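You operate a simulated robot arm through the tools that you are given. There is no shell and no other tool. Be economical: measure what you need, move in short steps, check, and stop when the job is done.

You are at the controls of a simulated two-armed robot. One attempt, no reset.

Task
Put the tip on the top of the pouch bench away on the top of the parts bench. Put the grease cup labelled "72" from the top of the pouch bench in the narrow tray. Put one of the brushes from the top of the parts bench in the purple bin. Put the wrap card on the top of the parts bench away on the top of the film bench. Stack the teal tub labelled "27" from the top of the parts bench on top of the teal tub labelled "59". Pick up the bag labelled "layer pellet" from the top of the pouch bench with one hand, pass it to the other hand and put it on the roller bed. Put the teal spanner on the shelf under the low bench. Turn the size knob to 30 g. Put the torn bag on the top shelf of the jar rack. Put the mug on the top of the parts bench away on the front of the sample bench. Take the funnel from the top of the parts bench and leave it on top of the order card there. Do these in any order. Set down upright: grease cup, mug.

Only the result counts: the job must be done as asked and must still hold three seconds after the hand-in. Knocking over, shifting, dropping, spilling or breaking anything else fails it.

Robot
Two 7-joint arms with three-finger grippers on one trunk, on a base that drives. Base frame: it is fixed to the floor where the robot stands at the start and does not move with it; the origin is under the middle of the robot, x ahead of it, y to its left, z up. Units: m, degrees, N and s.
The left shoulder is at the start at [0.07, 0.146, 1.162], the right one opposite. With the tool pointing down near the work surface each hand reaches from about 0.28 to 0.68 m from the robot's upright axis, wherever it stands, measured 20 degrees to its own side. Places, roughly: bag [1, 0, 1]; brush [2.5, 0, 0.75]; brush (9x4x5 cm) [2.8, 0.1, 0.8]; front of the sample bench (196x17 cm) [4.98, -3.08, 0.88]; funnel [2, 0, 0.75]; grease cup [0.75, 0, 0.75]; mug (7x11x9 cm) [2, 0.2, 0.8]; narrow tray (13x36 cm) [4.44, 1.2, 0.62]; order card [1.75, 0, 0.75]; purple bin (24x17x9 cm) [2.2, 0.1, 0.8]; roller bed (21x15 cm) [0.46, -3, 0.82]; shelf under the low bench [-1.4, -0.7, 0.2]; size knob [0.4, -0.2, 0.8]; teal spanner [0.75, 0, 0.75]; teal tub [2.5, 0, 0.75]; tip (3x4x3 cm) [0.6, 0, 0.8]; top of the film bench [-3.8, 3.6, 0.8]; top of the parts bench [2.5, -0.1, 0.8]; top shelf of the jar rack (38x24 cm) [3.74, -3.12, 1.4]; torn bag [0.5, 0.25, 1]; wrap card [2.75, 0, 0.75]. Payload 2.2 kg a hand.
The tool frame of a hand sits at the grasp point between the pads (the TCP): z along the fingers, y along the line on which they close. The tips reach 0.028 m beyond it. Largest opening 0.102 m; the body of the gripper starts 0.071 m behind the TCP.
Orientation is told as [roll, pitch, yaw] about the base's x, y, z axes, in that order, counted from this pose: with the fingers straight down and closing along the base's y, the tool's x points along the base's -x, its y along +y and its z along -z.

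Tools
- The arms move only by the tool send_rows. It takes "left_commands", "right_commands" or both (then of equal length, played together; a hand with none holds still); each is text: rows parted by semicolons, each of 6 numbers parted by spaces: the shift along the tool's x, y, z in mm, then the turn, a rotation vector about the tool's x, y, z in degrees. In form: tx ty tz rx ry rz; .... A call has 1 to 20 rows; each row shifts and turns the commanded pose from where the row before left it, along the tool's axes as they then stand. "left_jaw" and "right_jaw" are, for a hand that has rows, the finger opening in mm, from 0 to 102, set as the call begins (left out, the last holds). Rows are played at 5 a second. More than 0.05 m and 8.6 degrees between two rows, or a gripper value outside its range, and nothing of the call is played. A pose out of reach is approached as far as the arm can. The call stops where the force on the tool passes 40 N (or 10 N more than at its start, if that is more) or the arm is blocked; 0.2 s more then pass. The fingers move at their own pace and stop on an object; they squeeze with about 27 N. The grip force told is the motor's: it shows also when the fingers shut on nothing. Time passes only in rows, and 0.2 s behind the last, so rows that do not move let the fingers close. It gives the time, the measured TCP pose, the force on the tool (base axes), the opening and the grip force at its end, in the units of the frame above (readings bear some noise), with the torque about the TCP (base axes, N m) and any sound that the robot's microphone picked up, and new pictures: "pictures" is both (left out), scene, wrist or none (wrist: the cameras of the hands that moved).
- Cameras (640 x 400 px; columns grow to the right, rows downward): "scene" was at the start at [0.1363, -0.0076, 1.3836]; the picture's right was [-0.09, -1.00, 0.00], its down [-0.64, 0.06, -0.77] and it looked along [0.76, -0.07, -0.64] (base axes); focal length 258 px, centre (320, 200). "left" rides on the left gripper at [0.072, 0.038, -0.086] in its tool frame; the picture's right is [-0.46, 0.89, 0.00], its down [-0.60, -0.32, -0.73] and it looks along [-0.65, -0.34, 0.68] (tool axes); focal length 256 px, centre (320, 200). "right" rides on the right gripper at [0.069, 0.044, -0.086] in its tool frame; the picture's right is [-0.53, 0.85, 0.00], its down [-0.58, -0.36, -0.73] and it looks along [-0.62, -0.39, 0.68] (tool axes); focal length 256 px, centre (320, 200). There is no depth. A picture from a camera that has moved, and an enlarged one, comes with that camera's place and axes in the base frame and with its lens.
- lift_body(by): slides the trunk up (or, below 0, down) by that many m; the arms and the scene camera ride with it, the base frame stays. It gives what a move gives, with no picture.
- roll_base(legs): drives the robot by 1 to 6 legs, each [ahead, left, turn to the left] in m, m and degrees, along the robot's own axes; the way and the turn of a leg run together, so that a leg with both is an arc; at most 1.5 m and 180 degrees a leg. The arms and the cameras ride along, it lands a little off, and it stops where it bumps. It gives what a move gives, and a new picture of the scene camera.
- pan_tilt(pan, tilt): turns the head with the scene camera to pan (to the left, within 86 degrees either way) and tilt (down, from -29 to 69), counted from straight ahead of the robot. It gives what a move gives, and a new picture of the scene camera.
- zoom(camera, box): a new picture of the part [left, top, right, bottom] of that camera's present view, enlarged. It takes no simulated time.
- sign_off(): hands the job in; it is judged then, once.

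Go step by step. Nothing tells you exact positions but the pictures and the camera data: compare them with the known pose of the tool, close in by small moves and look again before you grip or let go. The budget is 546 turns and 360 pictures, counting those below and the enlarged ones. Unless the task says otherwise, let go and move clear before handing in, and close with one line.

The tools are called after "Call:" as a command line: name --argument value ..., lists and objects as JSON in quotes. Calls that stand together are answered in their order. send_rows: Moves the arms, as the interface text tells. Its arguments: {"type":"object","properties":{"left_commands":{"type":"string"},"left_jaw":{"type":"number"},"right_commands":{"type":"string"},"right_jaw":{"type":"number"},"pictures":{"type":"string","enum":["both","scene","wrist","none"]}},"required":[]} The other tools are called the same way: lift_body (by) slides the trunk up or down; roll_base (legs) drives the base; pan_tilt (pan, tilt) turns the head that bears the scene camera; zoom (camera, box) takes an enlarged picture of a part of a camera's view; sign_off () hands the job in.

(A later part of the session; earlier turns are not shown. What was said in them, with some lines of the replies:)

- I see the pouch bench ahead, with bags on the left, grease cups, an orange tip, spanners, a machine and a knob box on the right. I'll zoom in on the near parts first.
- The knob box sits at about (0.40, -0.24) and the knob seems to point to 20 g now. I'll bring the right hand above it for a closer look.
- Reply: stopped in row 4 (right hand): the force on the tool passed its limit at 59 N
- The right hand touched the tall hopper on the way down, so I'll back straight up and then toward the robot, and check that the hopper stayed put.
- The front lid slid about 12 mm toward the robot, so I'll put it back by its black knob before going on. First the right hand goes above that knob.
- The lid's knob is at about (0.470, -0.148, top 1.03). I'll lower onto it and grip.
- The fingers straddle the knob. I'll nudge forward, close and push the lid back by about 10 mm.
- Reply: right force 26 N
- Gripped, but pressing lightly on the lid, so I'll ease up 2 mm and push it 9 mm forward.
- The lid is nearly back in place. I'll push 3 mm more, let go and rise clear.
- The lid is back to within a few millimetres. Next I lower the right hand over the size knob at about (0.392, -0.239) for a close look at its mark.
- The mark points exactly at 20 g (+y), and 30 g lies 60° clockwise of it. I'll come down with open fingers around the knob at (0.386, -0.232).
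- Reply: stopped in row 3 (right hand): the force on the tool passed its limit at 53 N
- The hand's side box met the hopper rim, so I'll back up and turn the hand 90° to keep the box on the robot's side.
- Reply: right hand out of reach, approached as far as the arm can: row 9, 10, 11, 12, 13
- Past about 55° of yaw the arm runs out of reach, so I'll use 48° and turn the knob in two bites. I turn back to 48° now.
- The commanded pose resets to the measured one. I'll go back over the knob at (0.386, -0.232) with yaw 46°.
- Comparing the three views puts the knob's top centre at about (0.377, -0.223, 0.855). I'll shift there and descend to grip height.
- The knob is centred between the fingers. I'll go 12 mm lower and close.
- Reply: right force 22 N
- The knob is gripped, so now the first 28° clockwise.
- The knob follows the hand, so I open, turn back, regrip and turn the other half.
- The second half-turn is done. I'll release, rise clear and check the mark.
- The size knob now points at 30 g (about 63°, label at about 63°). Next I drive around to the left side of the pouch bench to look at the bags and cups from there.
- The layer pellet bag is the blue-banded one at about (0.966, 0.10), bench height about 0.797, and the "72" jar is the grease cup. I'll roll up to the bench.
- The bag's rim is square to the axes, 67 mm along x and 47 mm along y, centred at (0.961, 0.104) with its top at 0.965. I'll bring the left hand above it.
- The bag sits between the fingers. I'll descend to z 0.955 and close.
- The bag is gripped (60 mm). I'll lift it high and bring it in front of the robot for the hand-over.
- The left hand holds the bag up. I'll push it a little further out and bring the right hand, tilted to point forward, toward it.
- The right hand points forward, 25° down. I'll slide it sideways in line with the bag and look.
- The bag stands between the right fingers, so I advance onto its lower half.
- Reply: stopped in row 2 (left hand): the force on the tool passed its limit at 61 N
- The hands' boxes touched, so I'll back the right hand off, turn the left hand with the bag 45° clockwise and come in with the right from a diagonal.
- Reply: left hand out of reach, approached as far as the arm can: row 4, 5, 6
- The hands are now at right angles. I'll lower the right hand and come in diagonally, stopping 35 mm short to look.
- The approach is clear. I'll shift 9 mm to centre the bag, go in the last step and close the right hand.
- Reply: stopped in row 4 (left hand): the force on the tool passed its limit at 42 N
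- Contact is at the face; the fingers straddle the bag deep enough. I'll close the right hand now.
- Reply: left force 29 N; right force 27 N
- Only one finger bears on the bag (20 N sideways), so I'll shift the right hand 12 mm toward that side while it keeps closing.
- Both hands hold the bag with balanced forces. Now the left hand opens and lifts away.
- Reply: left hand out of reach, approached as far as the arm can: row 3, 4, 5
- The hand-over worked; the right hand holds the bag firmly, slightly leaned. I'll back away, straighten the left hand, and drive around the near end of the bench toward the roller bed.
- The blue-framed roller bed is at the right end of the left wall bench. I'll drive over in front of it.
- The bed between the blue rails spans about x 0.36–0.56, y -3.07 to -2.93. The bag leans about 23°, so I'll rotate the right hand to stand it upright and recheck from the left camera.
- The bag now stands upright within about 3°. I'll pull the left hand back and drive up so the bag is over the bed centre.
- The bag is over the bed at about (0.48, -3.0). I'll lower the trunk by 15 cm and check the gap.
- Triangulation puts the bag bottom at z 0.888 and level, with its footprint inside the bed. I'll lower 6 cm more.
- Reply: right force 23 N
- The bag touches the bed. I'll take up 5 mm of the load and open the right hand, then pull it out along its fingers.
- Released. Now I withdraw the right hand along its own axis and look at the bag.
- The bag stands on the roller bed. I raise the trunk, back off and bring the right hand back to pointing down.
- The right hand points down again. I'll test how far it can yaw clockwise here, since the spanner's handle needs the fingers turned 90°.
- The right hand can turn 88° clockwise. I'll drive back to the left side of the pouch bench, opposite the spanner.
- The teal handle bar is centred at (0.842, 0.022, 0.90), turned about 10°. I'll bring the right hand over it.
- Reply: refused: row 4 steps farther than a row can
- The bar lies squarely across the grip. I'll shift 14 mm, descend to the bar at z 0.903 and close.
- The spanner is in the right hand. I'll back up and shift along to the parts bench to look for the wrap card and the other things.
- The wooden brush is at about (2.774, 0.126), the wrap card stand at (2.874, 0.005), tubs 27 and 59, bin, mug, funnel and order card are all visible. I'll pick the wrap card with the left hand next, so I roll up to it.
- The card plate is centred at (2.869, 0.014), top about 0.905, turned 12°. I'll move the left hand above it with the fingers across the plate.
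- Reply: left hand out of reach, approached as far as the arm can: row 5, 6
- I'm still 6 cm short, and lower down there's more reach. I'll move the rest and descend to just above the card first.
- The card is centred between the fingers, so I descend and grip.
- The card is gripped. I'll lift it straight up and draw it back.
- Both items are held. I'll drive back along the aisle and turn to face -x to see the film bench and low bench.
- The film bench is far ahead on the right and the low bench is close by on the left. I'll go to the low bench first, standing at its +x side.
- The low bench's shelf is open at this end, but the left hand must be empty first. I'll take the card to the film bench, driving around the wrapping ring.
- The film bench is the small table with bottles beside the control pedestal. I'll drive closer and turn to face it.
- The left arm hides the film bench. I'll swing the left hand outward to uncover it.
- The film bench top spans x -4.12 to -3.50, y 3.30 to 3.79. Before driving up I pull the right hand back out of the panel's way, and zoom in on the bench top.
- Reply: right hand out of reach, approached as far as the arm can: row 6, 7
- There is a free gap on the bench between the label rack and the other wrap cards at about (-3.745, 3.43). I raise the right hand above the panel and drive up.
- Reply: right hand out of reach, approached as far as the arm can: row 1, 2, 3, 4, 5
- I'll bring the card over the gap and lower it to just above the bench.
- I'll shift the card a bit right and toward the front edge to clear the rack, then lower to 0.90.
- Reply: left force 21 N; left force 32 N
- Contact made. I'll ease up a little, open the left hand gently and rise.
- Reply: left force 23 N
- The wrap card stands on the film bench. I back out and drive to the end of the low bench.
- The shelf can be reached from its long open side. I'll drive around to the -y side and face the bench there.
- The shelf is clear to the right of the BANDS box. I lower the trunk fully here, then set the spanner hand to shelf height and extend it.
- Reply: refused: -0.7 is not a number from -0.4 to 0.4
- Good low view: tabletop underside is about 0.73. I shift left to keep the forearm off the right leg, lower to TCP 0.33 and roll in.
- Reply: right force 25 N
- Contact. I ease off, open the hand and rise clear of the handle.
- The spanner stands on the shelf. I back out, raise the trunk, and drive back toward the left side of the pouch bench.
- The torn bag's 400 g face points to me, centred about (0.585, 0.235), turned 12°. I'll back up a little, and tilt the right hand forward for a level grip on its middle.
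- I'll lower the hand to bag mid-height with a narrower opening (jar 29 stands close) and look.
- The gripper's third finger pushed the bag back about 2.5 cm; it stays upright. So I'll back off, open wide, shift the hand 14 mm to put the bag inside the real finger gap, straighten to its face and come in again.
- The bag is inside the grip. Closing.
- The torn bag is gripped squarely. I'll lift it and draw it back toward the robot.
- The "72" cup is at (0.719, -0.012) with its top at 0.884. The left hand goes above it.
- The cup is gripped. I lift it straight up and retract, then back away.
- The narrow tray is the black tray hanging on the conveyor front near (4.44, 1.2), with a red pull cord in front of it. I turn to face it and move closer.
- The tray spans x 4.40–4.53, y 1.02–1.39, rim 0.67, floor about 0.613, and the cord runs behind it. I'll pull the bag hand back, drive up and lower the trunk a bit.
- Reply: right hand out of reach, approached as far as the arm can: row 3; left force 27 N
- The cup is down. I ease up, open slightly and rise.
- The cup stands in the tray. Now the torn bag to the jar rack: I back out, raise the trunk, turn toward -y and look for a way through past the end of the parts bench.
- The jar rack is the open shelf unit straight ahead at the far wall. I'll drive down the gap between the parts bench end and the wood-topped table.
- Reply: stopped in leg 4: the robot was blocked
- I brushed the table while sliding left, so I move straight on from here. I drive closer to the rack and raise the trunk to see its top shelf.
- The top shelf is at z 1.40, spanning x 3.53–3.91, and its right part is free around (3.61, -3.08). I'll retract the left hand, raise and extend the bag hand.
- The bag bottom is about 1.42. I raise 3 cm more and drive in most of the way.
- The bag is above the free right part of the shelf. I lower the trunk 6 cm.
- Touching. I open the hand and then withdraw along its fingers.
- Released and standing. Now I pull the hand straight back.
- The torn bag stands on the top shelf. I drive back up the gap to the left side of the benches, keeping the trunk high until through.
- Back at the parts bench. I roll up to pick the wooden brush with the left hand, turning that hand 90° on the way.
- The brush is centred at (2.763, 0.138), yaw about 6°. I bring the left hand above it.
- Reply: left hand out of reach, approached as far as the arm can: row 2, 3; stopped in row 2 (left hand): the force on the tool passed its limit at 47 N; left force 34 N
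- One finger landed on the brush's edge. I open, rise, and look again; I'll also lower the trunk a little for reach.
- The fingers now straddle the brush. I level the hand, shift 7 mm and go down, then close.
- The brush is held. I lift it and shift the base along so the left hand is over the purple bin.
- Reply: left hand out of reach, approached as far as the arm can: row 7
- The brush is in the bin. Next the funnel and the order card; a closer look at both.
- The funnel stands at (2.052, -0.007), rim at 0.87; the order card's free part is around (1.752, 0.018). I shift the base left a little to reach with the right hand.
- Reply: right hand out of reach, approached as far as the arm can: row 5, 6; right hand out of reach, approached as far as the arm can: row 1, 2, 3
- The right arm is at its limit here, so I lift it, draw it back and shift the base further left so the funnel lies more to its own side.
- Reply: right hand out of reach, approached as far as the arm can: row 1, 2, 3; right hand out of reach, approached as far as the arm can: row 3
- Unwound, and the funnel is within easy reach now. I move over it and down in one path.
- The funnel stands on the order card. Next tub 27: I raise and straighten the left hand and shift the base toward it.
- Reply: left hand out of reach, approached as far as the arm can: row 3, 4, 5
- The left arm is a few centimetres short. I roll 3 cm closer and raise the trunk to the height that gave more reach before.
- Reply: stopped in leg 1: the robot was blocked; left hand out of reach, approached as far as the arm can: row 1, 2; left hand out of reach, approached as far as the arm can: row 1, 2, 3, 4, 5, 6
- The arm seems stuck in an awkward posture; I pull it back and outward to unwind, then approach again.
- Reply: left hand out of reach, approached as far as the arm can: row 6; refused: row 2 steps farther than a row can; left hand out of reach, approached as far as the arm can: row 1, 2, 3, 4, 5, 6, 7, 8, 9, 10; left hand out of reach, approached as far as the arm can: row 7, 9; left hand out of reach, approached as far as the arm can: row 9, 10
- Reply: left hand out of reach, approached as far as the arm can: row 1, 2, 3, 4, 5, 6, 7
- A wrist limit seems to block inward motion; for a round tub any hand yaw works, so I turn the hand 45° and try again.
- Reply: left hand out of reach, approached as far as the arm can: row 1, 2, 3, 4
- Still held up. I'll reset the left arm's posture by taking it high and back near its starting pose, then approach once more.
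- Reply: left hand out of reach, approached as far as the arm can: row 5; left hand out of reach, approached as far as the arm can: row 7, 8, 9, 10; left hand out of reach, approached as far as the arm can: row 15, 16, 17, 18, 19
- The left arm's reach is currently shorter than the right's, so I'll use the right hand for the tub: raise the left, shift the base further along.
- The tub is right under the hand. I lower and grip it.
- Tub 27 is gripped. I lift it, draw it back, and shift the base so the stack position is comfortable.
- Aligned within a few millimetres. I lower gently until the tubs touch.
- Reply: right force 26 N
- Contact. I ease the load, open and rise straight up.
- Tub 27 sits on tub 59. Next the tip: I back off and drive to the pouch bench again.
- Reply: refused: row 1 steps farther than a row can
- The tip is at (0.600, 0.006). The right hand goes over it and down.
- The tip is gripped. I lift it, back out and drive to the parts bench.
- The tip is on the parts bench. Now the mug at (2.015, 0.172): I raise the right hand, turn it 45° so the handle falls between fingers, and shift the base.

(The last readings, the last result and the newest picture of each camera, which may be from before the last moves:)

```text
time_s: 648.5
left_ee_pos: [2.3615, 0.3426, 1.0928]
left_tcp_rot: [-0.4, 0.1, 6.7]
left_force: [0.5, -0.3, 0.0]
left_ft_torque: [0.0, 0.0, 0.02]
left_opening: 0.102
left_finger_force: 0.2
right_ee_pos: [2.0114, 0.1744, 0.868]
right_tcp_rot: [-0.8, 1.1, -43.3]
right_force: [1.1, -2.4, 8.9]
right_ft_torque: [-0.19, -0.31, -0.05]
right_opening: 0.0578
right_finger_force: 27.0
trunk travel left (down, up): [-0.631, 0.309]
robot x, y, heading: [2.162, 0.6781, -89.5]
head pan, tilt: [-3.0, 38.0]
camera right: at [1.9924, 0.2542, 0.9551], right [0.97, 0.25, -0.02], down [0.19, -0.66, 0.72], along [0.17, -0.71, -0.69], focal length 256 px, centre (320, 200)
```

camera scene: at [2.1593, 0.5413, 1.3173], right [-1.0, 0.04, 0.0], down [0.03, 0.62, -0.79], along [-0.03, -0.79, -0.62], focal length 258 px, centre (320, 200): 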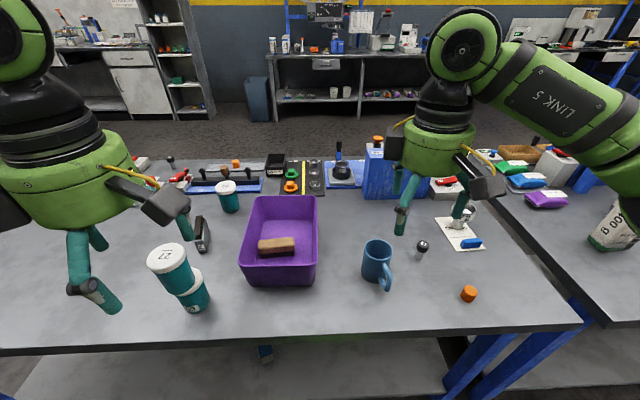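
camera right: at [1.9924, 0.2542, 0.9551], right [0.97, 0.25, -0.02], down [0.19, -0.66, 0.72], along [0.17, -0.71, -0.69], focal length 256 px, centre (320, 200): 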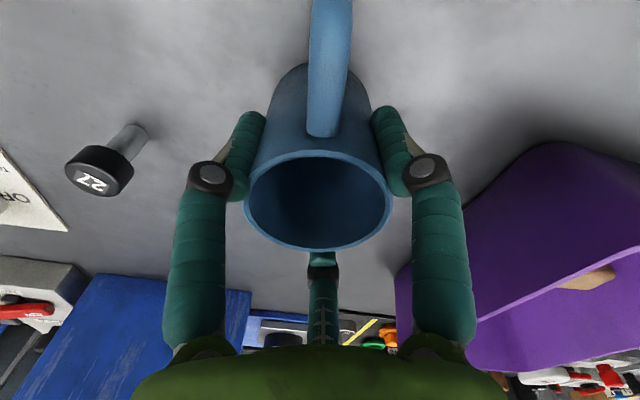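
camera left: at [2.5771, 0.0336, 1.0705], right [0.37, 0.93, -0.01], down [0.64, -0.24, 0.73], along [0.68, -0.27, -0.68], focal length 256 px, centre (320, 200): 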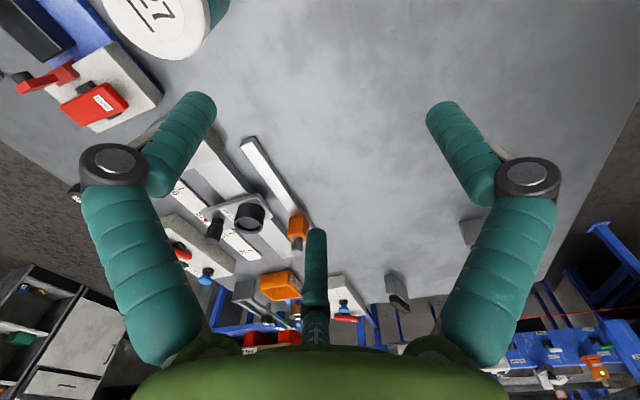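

The mug is gripped with the handle free. I lift it and drive to the gap at the bench end.

Call:
send_rows --right_commands "0 0 -20 0 0 0;0 0 -40 0 0 0;0 0 -45 0 0 0;0 0 -45 0 0 0;0 0 -45 0 0 0;0 0 -25 0 0 0;0 0 0 0 0 0" --pictures "none"

Call:
roll_base --legs '[[-0.42, 0, 0], [0, 1.46, -0.5]]'

```text
time_s: 650.1
left_ee_pos: [2.3609, 0.3417, 1.0936]
left_tcp_rot: [-0.4, 0.1, 6.7]
left_force: [0.5, 0.2, 0.7]
left_ft_torque: [0.04, 0.03, 0.01]
left_opening: 0.1019
left_finger_force: 0.0
right_ee_pos: [2.0132, 0.173, 1.0863]
right_tcp_rot: [-0.7, 1.3, -43.3]
right_force: [-0.2, 0.3, -0.3]
right_ft_torque: [-0.03, -0.03, 0.04]
right_opening: 0.0576
right_finger_force: 27.4
trunk travel left (down, up): [-0.631, 0.309]
robot x, y, heading: [2.1589, 0.6747, -89.3]
head pan, tilt: [-3.0, 38.0]
```

```text
time_s: 659.5
left_ee_pos: [3.8149, 0.7558, 1.0928]
left_tcp_rot: [-0.5, 0.1, 5.2]
left_force: [0.7, 0.7, 0.0]
left_ft_torque: [0.01, 0.01, -0.01]
left_opening: 0.1022
left_finger_force: 0.1
right_ee_pos: [3.4649, 0.5976, 1.0875]
right_tcp_rot: [-0.7, 1.3, -44.7]
right_force: [0.0, 0.8, -1.4]
right_ft_torque: [-0.01, 0.02, -0.01]
right_opening: 0.0576
right_finger_force: 26.7
trunk travel left (down, up): [-0.631, 0.309]
robot x, y, heading: [3.6258, 1.0992, -91.0]
head pan, tilt: [-3.0, 38.0]
camera scene: at [3.6202, 0.9608, 1.3173], right [-1.0, 0.07, 0.0], down [0.04, 0.61, -0.79], along [-0.05, -0.79, -0.62], focal length 258 px, centre (320, 200)
```

scene: 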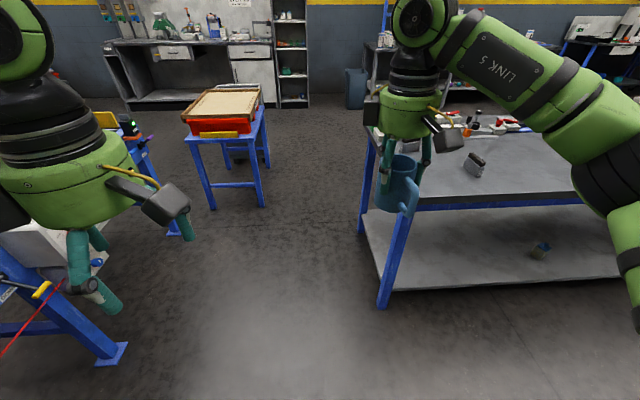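

Call:
roll_base --legs '[[0.3, 0, 1], [1.2, 0, 0], [1.35, 0, 0]]'

Call:
pan_tilt --pan 20 --tilt 30

```text
time_s: 673.6
left_ee_pos: [3.8566, -2.079, 1.0939]
left_tcp_rot: [-0.4, 0.1, 7.1]
left_force: [0.0, 1.4, 0.3]
left_ft_torque: [-0.06, 0.03, 0.02]
left_opening: 0.1022
left_finger_force: 0.0
right_ee_pos: [3.5133, -2.25, 1.0875]
right_tcp_rot: [-0.7, 1.3, -42.8]
right_force: [-0.5, 0.5, -0.9]
right_ft_torque: [-0.01, -0.03, -0.02]
right_opening: 0.0579
right_finger_force: 27.4
trunk travel left (down, up): [-0.631, 0.309]
robot x, y, heading: [3.6607, -1.7466, -88.9]
head pan, tilt: [-3.0, 38.0]
camera scene: at [3.6566, -1.8813, 1.3173], right [-1.0, 0.03, 0.0], down [0.02, 0.62, -0.79], along [-0.03, -0.79, -0.62], focal length 258 px, centre (320, 200)
```

scene: 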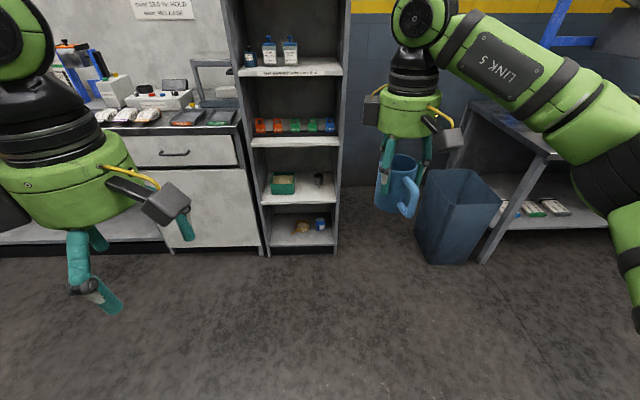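

```text
time_s: 674.5
left_ee_pos: [3.8571, -2.0781, 1.092]
left_tcp_rot: [-0.4, 0.0, 7.1]
left_force: [-0.4, -0.4, -0.2]
left_ft_torque: [-0.01, -0.04, 0.0]
left_opening: 0.1019
left_finger_force: 0.0
right_ee_pos: [3.5126, -2.2505, 1.0881]
right_tcp_rot: [-0.7, 1.2, -42.9]
right_force: [0.0, 0.5, -0.9]
right_ft_torque: [-0.02, 0.02, -0.04]
right_opening: 0.0573
right_finger_force: 27.2
trunk travel left (down, up): [-0.631, 0.309]
robot x, y, heading: [3.6596, -1.7419, -89.0]
head pan, tilt: [20.0, 30.0]
camera scene: at [3.6919, -1.8797, 1.3296], right [-0.93, -0.36, 0.0], down [-0.18, 0.47, -0.87], along [0.31, -0.81, -0.5], focal length 258 px, centre (320, 200)
```

scene: 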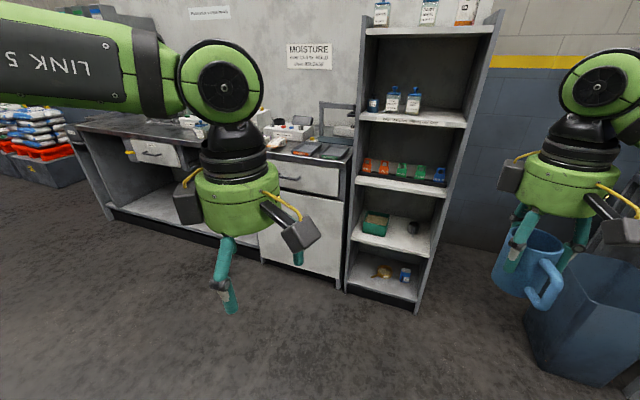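

Call:
roll_base --legs '[[0, 0.8, 0]]'

Call:
pan_tilt --pan -2 --tilt 35

```text
time_s: 676.1
left_ee_pos: [3.9913, -2.0764, 1.0919]
left_tcp_rot: [-0.4, 0.3, 7.7]
left_force: [1.1, 0.5, -0.7]
left_ft_torque: [-0.01, 0.09, 0.01]
left_opening: 0.1016
left_finger_force: 0.1
right_ee_pos: [3.6478, -2.2508, 1.0873]
right_tcp_rot: [-0.8, 1.5, -42.2]
right_force: [1.9, -0.2, -0.1]
right_ft_torque: [0.02, 0.09, -0.02]
right_opening: 0.0577
right_finger_force: 26.9
trunk travel left (down, up): [-0.631, 0.309]
robot x, y, heading: [3.7829, -1.748, -88.5]
head pan, tilt: [20.0, 30.0]
stopped in leg 1: the robot was blocked; the commanded pose is now the measured one
camera scene: at [3.8236, -1.8787, 1.3295], right [-0.93, -0.37, 0.0], down [-0.19, 0.46, -0.87], along [0.32, -0.81, -0.5], focal length 258 px, centre (320, 200)
```

scene: 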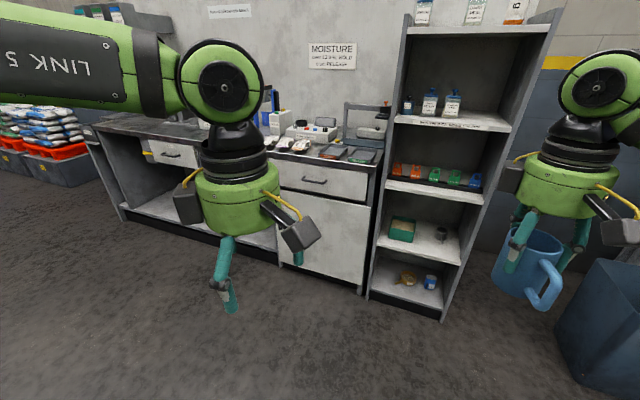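

```text
time_s: 677.0
left_ee_pos: [3.9853, -2.0761, 1.0936]
left_tcp_rot: [-0.4, 0.0, 7.7]
left_force: [-0.4, 0.0, 0.2]
left_ft_torque: [0.0, -0.01, 0.01]
left_opening: 0.1019
left_finger_force: 0.0
right_ee_pos: [3.6422, -2.2514, 1.088]
right_tcp_rot: [-0.8, 1.3, -42.3]
right_force: [0.0, -0.1, -0.8]
right_ft_torque: [-0.02, 0.0, 0.01]
right_opening: 0.0576
right_finger_force: 27.1
trunk travel left (down, up): [-0.631, 0.309]
robot x, y, heading: [3.782, -1.7444, -88.5]
head pan, tilt: [-2.0, 35.0]
camera scene: at [3.7837, -1.883, 1.3219], right [-1.0, 0.01, 0.0], down [0.0, 0.57, -0.82], along [-0.01, -0.82, -0.57], focal length 258 px, centre (320, 200)
```

scene: 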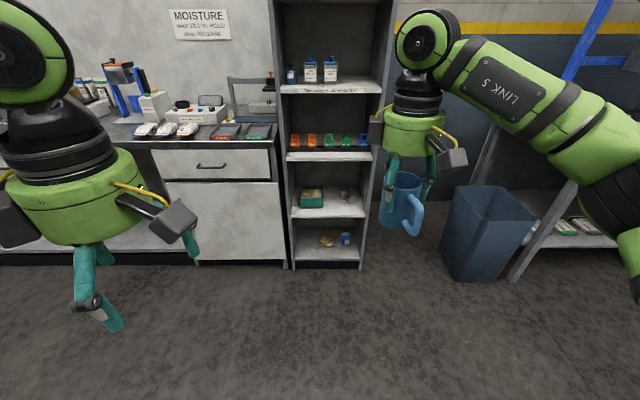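

Blocked by the table's far end; I go forward first, then left along the sample bench.

Call:
roll_base --legs '[[0, -0.04, 0], [0.38, 0, -1.5], [0, 0.6, 0]]'

```text
time_s: 682.9
left_ee_pos: [4.5341, -2.476, 1.0928]
left_tcp_rot: [-0.4, -0.1, 5.8]
left_force: [-0.3, -0.6, 0.5]
left_ft_torque: [0.01, 0.0, -0.02]
left_opening: 0.1021
left_finger_force: 0.1
right_ee_pos: [4.1854, -2.6384, 1.0864]
right_tcp_rot: [-0.6, 1.3, -44.2]
right_force: [0.2, 0.6, -1.4]
right_ft_torque: [-0.03, -0.01, 0.05]
right_opening: 0.0574
right_finger_force: 27.2
trunk travel left (down, up): [-0.631, 0.309]
robot x, y, heading: [4.34, -2.1389, -90.4]
head pan, tilt: [-2.0, 35.0]
camera scene: at [4.3382, -2.2756, 1.3218], right [-1.0, 0.04, 0.0], down [0.02, 0.57, -0.82], along [-0.03, -0.82, -0.57], focal length 258 px, centre (320, 200)
```

scene: 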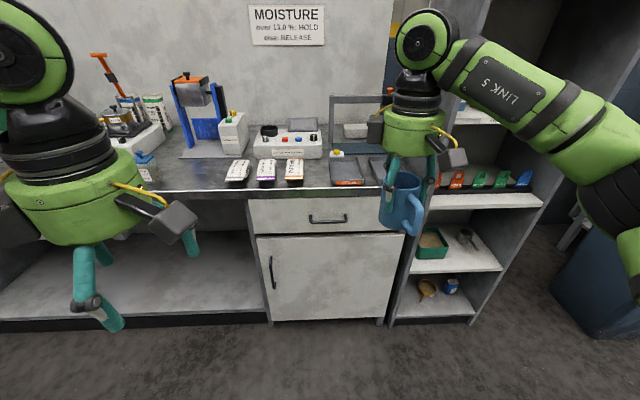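

The front strip is free around (4.74, -3.08), left of the pouches. I retract the left hand a bit and move there.

Call:
send_rows --left_commands "0 35 0 0 0 0;0 35 0 0 0 0;0 30 0 0 0 0;0 0 0 0 0 0" --pictures "none"

Call:
roll_base --legs '[[0, 0.56, 0], [0.3, 0, 0]]'

Call:
zoom --camera "scene" --box '[300, 150, 520, 300]'

```text
time_s: 683.9
left_ee_pos: [4.5252, -2.3774, 1.0923]
left_tcp_rot: [-0.4, 0.1, 5.8]
left_force: [0.5, -0.8, -0.6]
left_ft_torque: [0.01, -0.01, 0.05]
left_opening: 0.102
left_finger_force: 0.0
right_ee_pos: [4.1864, -2.6385, 1.0865]
right_tcp_rot: [-0.7, 1.3, -44.1]
right_force: [-0.3, -1.1, -0.7]
right_ft_torque: [-0.04, 0.0, -0.01]
right_opening: 0.0575
right_finger_force: 27.2
trunk travel left (down, up): [-0.631, 0.309]
robot x, y, heading: [4.3413, -2.1385, -90.4]
head pan, tilt: [-2.0, 35.0]
```

```text
time_s: 688.8
left_ee_pos: [5.0838, -2.6804, 1.0909]
left_tcp_rot: [-0.5, 0.2, 5.2]
left_force: [0.2, 0.4, 0.6]
left_ft_torque: [0.0, 0.0, 0.04]
left_opening: 0.1022
left_finger_force: 0.1
right_ee_pos: [4.7408, -2.9387, 1.0864]
right_tcp_rot: [-0.7, 1.4, -44.7]
right_force: [0.2, -1.0, -2.6]
right_ft_torque: [-0.03, 0.0, 0.0]
right_opening: 0.0575
right_finger_force: 26.9
trunk travel left (down, up): [-0.631, 0.309]
robot x, y, heading: [4.9041, -2.4424, -91.2]
head pan, tilt: [-2.0, 35.0]
camera scene: at [4.8983, -2.577, 1.322], right [-1.0, 0.05, 0.0], down [0.03, 0.57, -0.82], along [-0.04, -0.82, -0.57], focal length 258 px, centre (320, 200)
```

scene: 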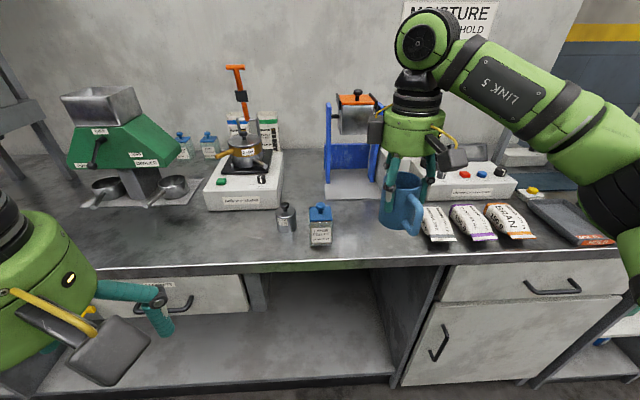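

```text
2.67 times, centred on (410, 225) of scene
camera zoom: at [4.8983, -2.577, 1.322], right [-1.0, 0.05, 0.0], down [0.03, 0.57, -0.82], along [-0.04, -0.82, -0.57], focal length 687 px, centre (80, 133)
```

zoom: 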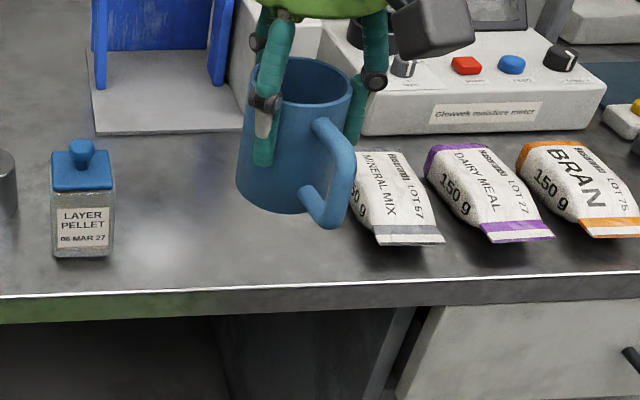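

The free spot is at (4.73, -3.075) between the bottle and the pouches. I roll 10 cm forward and lower the mug.

Call:
roll_base --legs '[[0.1, 0, 0.8]]'

```text
time_s: 689.9
left_ee_pos: [5.0861, -2.7783, 1.091]
left_tcp_rot: [-0.5, 0.1, 5.8]
left_force: [-0.5, 0.3, 0.7]
left_ft_torque: [0.0, 0.0, 0.03]
left_opening: 0.1018
left_finger_force: 0.0
right_ee_pos: [4.7478, -3.0411, 1.0869]
right_tcp_rot: [-0.7, 1.4, -44.1]
right_force: [-0.2, 0.1, -0.8]
right_ft_torque: [-0.04, 0.02, 0.03]
right_opening: 0.0576
right_finger_force: 27.0
trunk travel left (down, up): [-0.631, 0.309]
robot x, y, heading: [4.9026, -2.5371, -90.2]
head pan, tilt: [-2.0, 35.0]
camera scene: at [4.8991, -2.6758, 1.322], right [-1.0, 0.04, 0.0], down [0.02, 0.57, -0.82], along [-0.03, -0.82, -0.57], focal length 258 px, centre (320, 200)
```

scene: 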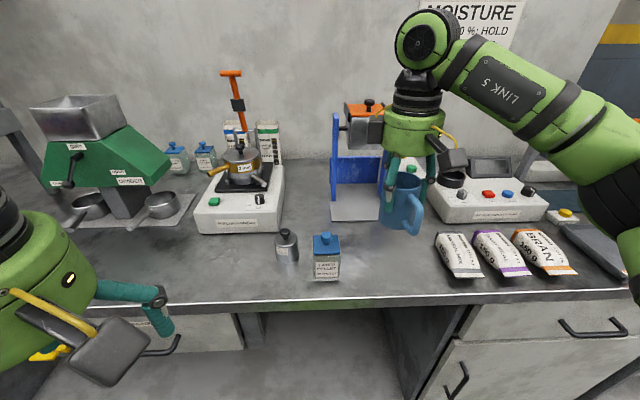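

Call:
send_rows --right_commands "-5 -18 0 0 0 0;-6 -19 0 0 0 0;0 0 40 0 0 0;0 0 40 0 0 0;0 0 30 0 0 0;0 0 0 0 0 0" --pictures "none"

Call:
zoom --camera "scene" --box '[300, 170, 500, 310]'

```text
time_s: 691.3
left_ee_pos: [5.0857, -2.7787, 1.0915]
left_tcp_rot: [-0.4, 0.1, 5.9]
left_force: [0.0, -0.6, -0.3]
left_ft_torque: [-0.02, 0.03, -0.01]
left_opening: 0.1016
left_finger_force: 0.1
right_ee_pos: [4.7403, -3.0425, 0.968]
right_tcp_rot: [-0.7, 1.3, -44.2]
right_force: [-0.2, 0.3, -1.5]
right_ft_torque: [0.0, 0.02, 0.01]
right_opening: 0.0575
right_finger_force: 27.0
right hand out of reach, approached as far as the arm can: row 1, 2
trunk travel left (down, up): [-0.631, 0.309]
robot x, y, heading: [4.9007, -2.5395, -90.0]
head pan, tilt: [-2.0, 35.0]
```

```text
2.86 times, centred on (400, 240) of scene
camera zoom: at [4.8991, -2.6766, 1.3219], right [-1.0, 0.04, 0.0], down [0.02, 0.57, -0.82], along [-0.03, -0.82, -0.57], focal length 736 px, centre (91, 86)
```

zoom: 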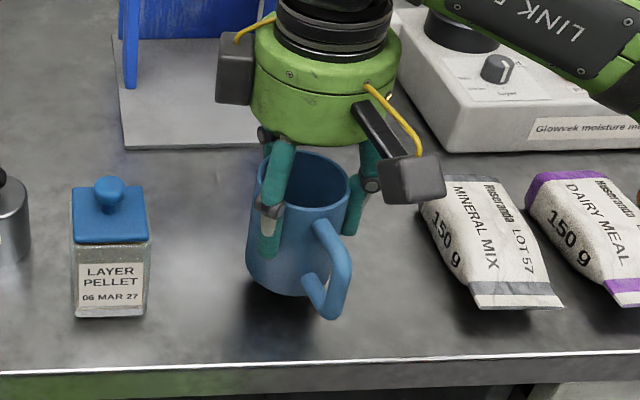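

Call:
roll_base --legs '[[0.035, 0, 0]]'

Call:
send_rows --right_commands "0 0 5 0 0 0;0 0 4 0 0 0;0 0 3 0 0 0;0 0 0 0 0 0" --pictures "none"

```text
time_s: 692.2
left_ee_pos: [5.0858, -2.8084, 1.0924]
left_tcp_rot: [-0.7, 0.1, 5.8]
left_force: [0.3, 0.3, -0.7]
left_ft_torque: [-0.03, 0.01, -0.01]
left_opening: 0.1019
left_finger_force: 0.1
right_ee_pos: [4.7409, -3.075, 0.9689]
right_tcp_rot: [-0.8, 1.1, -44.0]
right_force: [-0.5, 1.4, -1.2]
right_ft_torque: [-0.04, -0.01, -0.01]
right_opening: 0.0576
right_finger_force: 27.2
trunk travel left (down, up): [-0.631, 0.309]
robot x, y, heading: [4.9011, -2.5733, -90.2]
head pan, tilt: [-2.0, 35.0]
camera scene: at [4.8991, -2.7075, 1.3223], right [-1.0, 0.04, 0.0], down [0.02, 0.57, -0.82], along [-0.03, -0.82, -0.57], focal length 258 px, centre (320, 200)
```

scene: 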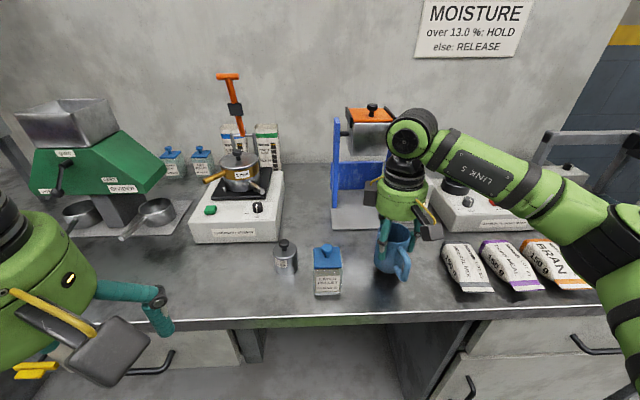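

```text
time_s: 693.2
left_ee_pos: [5.0851, -2.8127, 1.0913]
left_tcp_rot: [-0.6, 0.1, 5.9]
left_force: [1.0, 0.2, -0.2]
left_ft_torque: [-0.05, -0.03, 0.0]
left_opening: 0.1019
left_finger_force: 0.0
right_ee_pos: [4.7394, -3.0769, 0.9569]
right_tcp_rot: [-0.7, 1.3, -44.1]
right_force: [0.0, 0.1, -1.2]
right_ft_torque: [-0.03, 0.0, -0.02]
right_opening: 0.0577
right_finger_force: 27.1
trunk travel left (down, up): [-0.631, 0.309]
robot x, y, heading: [4.9025, -2.5741, -90.3]
head pan, tilt: [-2.0, 35.0]
```

Call:
send_rows --right_commands "0 0 3 0 0 0;0 0 3 0 0 0;0 0 0 0 0 0" --pictures "none"

Call:
send_rows --right_commands "0 0 3 0 0 0;0 0 2 0 0 0;0 0 0 0 0 0" --pictures "none"

```text
time_s: 694.0
left_ee_pos: [5.0849, -2.8125, 1.0915]
left_tcp_rot: [-0.6, 0.1, 5.8]
left_force: [1.0, 0.3, 0.5]
left_ft_torque: [-0.02, -0.05, 0.01]
left_opening: 0.1021
left_finger_force: 0.1
right_ee_pos: [4.7405, -3.0771, 0.9503]
right_tcp_rot: [-0.7, 1.3, -44.1]
right_force: [-0.6, 0.7, -2.3]
right_ft_torque: [-0.03, 0.03, 0.01]
right_opening: 0.0578
right_finger_force: 27.3
trunk travel left (down, up): [-0.631, 0.309]
robot x, y, heading: [4.8997, -2.5723, -90.1]
head pan, tilt: [-2.0, 35.0]
```

```text
time_s: 694.8
left_ee_pos: [5.085, -2.8111, 1.0919]
left_tcp_rot: [-0.6, 0.1, 5.9]
left_force: [-0.4, 0.2, -0.3]
left_ft_torque: [-0.02, -0.04, 0.0]
left_opening: 0.1019
left_finger_force: 0.0
right_ee_pos: [4.7399, -3.0763, 0.9477]
right_tcp_rot: [-0.9, 1.0, -44.1]
right_force: [-2.1, -1.5, 15.5]
right_ft_torque: [-0.01, -0.31, -0.02]
right_opening: 0.0579
right_finger_force: 27.0
trunk travel left (down, up): [-0.631, 0.309]
robot x, y, heading: [4.9016, -2.5754, -90.0]
head pan, tilt: [-2.0, 35.0]
```

The mug is down. I ease off, open and rise.

Call:
send_rows --right_commands "0 0 -2 0 0 0;0 0 0 0 0 0" --pictures "none"

Call:
send_rows --right_commands "0 0 0 0 0 0;0 0 0 0 0 0;0 0 -30 0 0 0;0 0 -45 0 0 0;0 0 -45 0 0 0;0 0 -20 0 0 0;0 0 0 0 0 0" --right_jaw 80 --pictures "none"

Call:
zoom --camera "scene" --box '[300, 170, 500, 330]'

```text
time_s: 695.4
left_ee_pos: [5.0846, -2.8123, 1.0914]
left_tcp_rot: [-0.5, 0.2, 5.8]
left_force: [0.1, -0.3, 0.3]
left_ft_torque: [0.0, 0.0, -0.02]
left_opening: 0.1018
left_finger_force: 0.0
right_ee_pos: [4.7401, -3.077, 0.9482]
right_tcp_rot: [-0.8, 1.3, -44.1]
right_force: [-0.3, -2.5, 7.8]
right_ft_torque: [-0.28, -0.2, -0.08]
right_opening: 0.0577
right_finger_force: 27.2
trunk travel left (down, up): [-0.631, 0.309]
robot x, y, heading: [4.8998, -2.5741, -90.1]
head pan, tilt: [-2.0, 35.0]
```

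```text
time_s: 697.0
left_ee_pos: [5.085, -2.8132, 1.0911]
left_tcp_rot: [-0.6, 0.1, 5.8]
left_force: [-0.3, 1.0, 0.4]
left_ft_torque: [0.01, 0.0, 0.01]
left_opening: 0.1019
left_finger_force: 0.0
right_ee_pos: [4.7457, -3.0751, 1.0853]
right_tcp_rot: [-0.7, 1.2, -44.1]
right_force: [-0.1, -0.5, -0.1]
right_ft_torque: [-0.02, -0.02, 0.0]
right_opening: 0.08
right_finger_force: 0.0
trunk travel left (down, up): [-0.631, 0.309]
robot x, y, heading: [4.8995, -2.5754, -90.1]
head pan, tilt: [-2.0, 35.0]
```

```text
2.50 times, centred on (400, 250) of scene
camera zoom: at [4.8988, -2.7112, 1.3218], right [-1.0, 0.04, 0.0], down [0.02, 0.57, -0.82], along [-0.03, -0.82, -0.57], focal length 644 px, centre (120, 75)
```

zoom: 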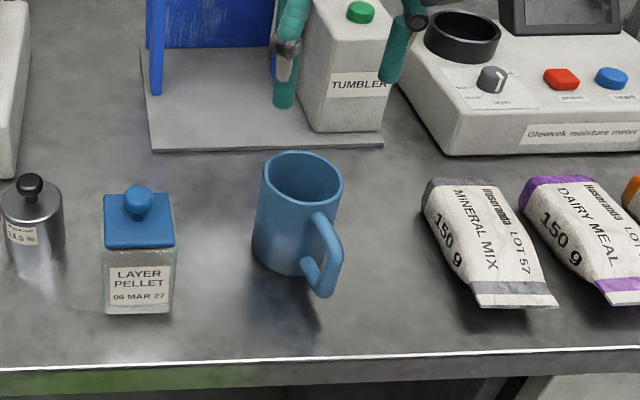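

The mug stands upright on the front of the sample bench. All items are placed; I back clear and hand in.

Call:
roll_base --legs '[[-0.25, 0, 0]]'

Call:
sign_off

```text
time_s: 698.8
left_ee_pos: [5.0846, -2.5677, 1.0915]
left_tcp_rot: [-0.3, 0.0, 5.7]
left_force: [-0.2, 0.6, -0.4]
left_ft_torque: [0.0, 0.03, 0.0]
left_opening: 0.102
left_finger_force: 0.0
right_ee_pos: [4.747, -2.831, 1.0852]
right_tcp_rot: [-0.7, 1.3, -44.2]
right_force: [0.1, 0.4, -0.6]
right_ft_torque: [-0.01, 0.0, -0.01]
right_opening: 0.0799
right_finger_force: 0.1
trunk travel left (down, up): [-0.631, 0.309]
robot x, y, heading: [4.9038, -2.3295, -90.0]
head pan, tilt: [-2.0, 35.0]
camera scene: at [4.8999, -2.4664, 1.3217], right [-1.0, 0.04, 0.0], down [0.02, 0.57, -0.82], along [-0.03, -0.82, -0.57], focal length 258 px, centre (320, 200)
```

scene: 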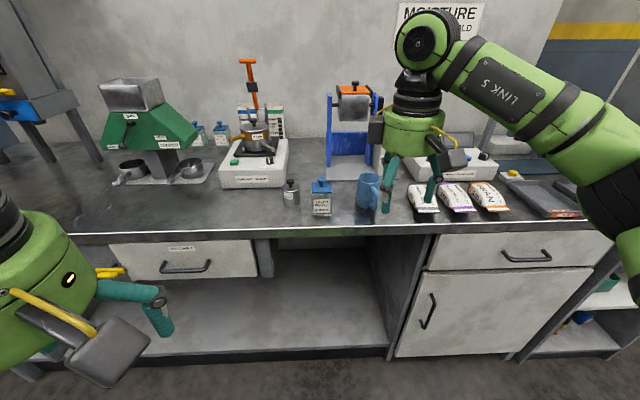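

```text
The job is handed in.
```

All eleven tasks are done and the job is handed in. One thing beyond the tasks moved: I slid a hopper lid on the pouch bench by accident and pushed it back to within about 5 mm of where it was.
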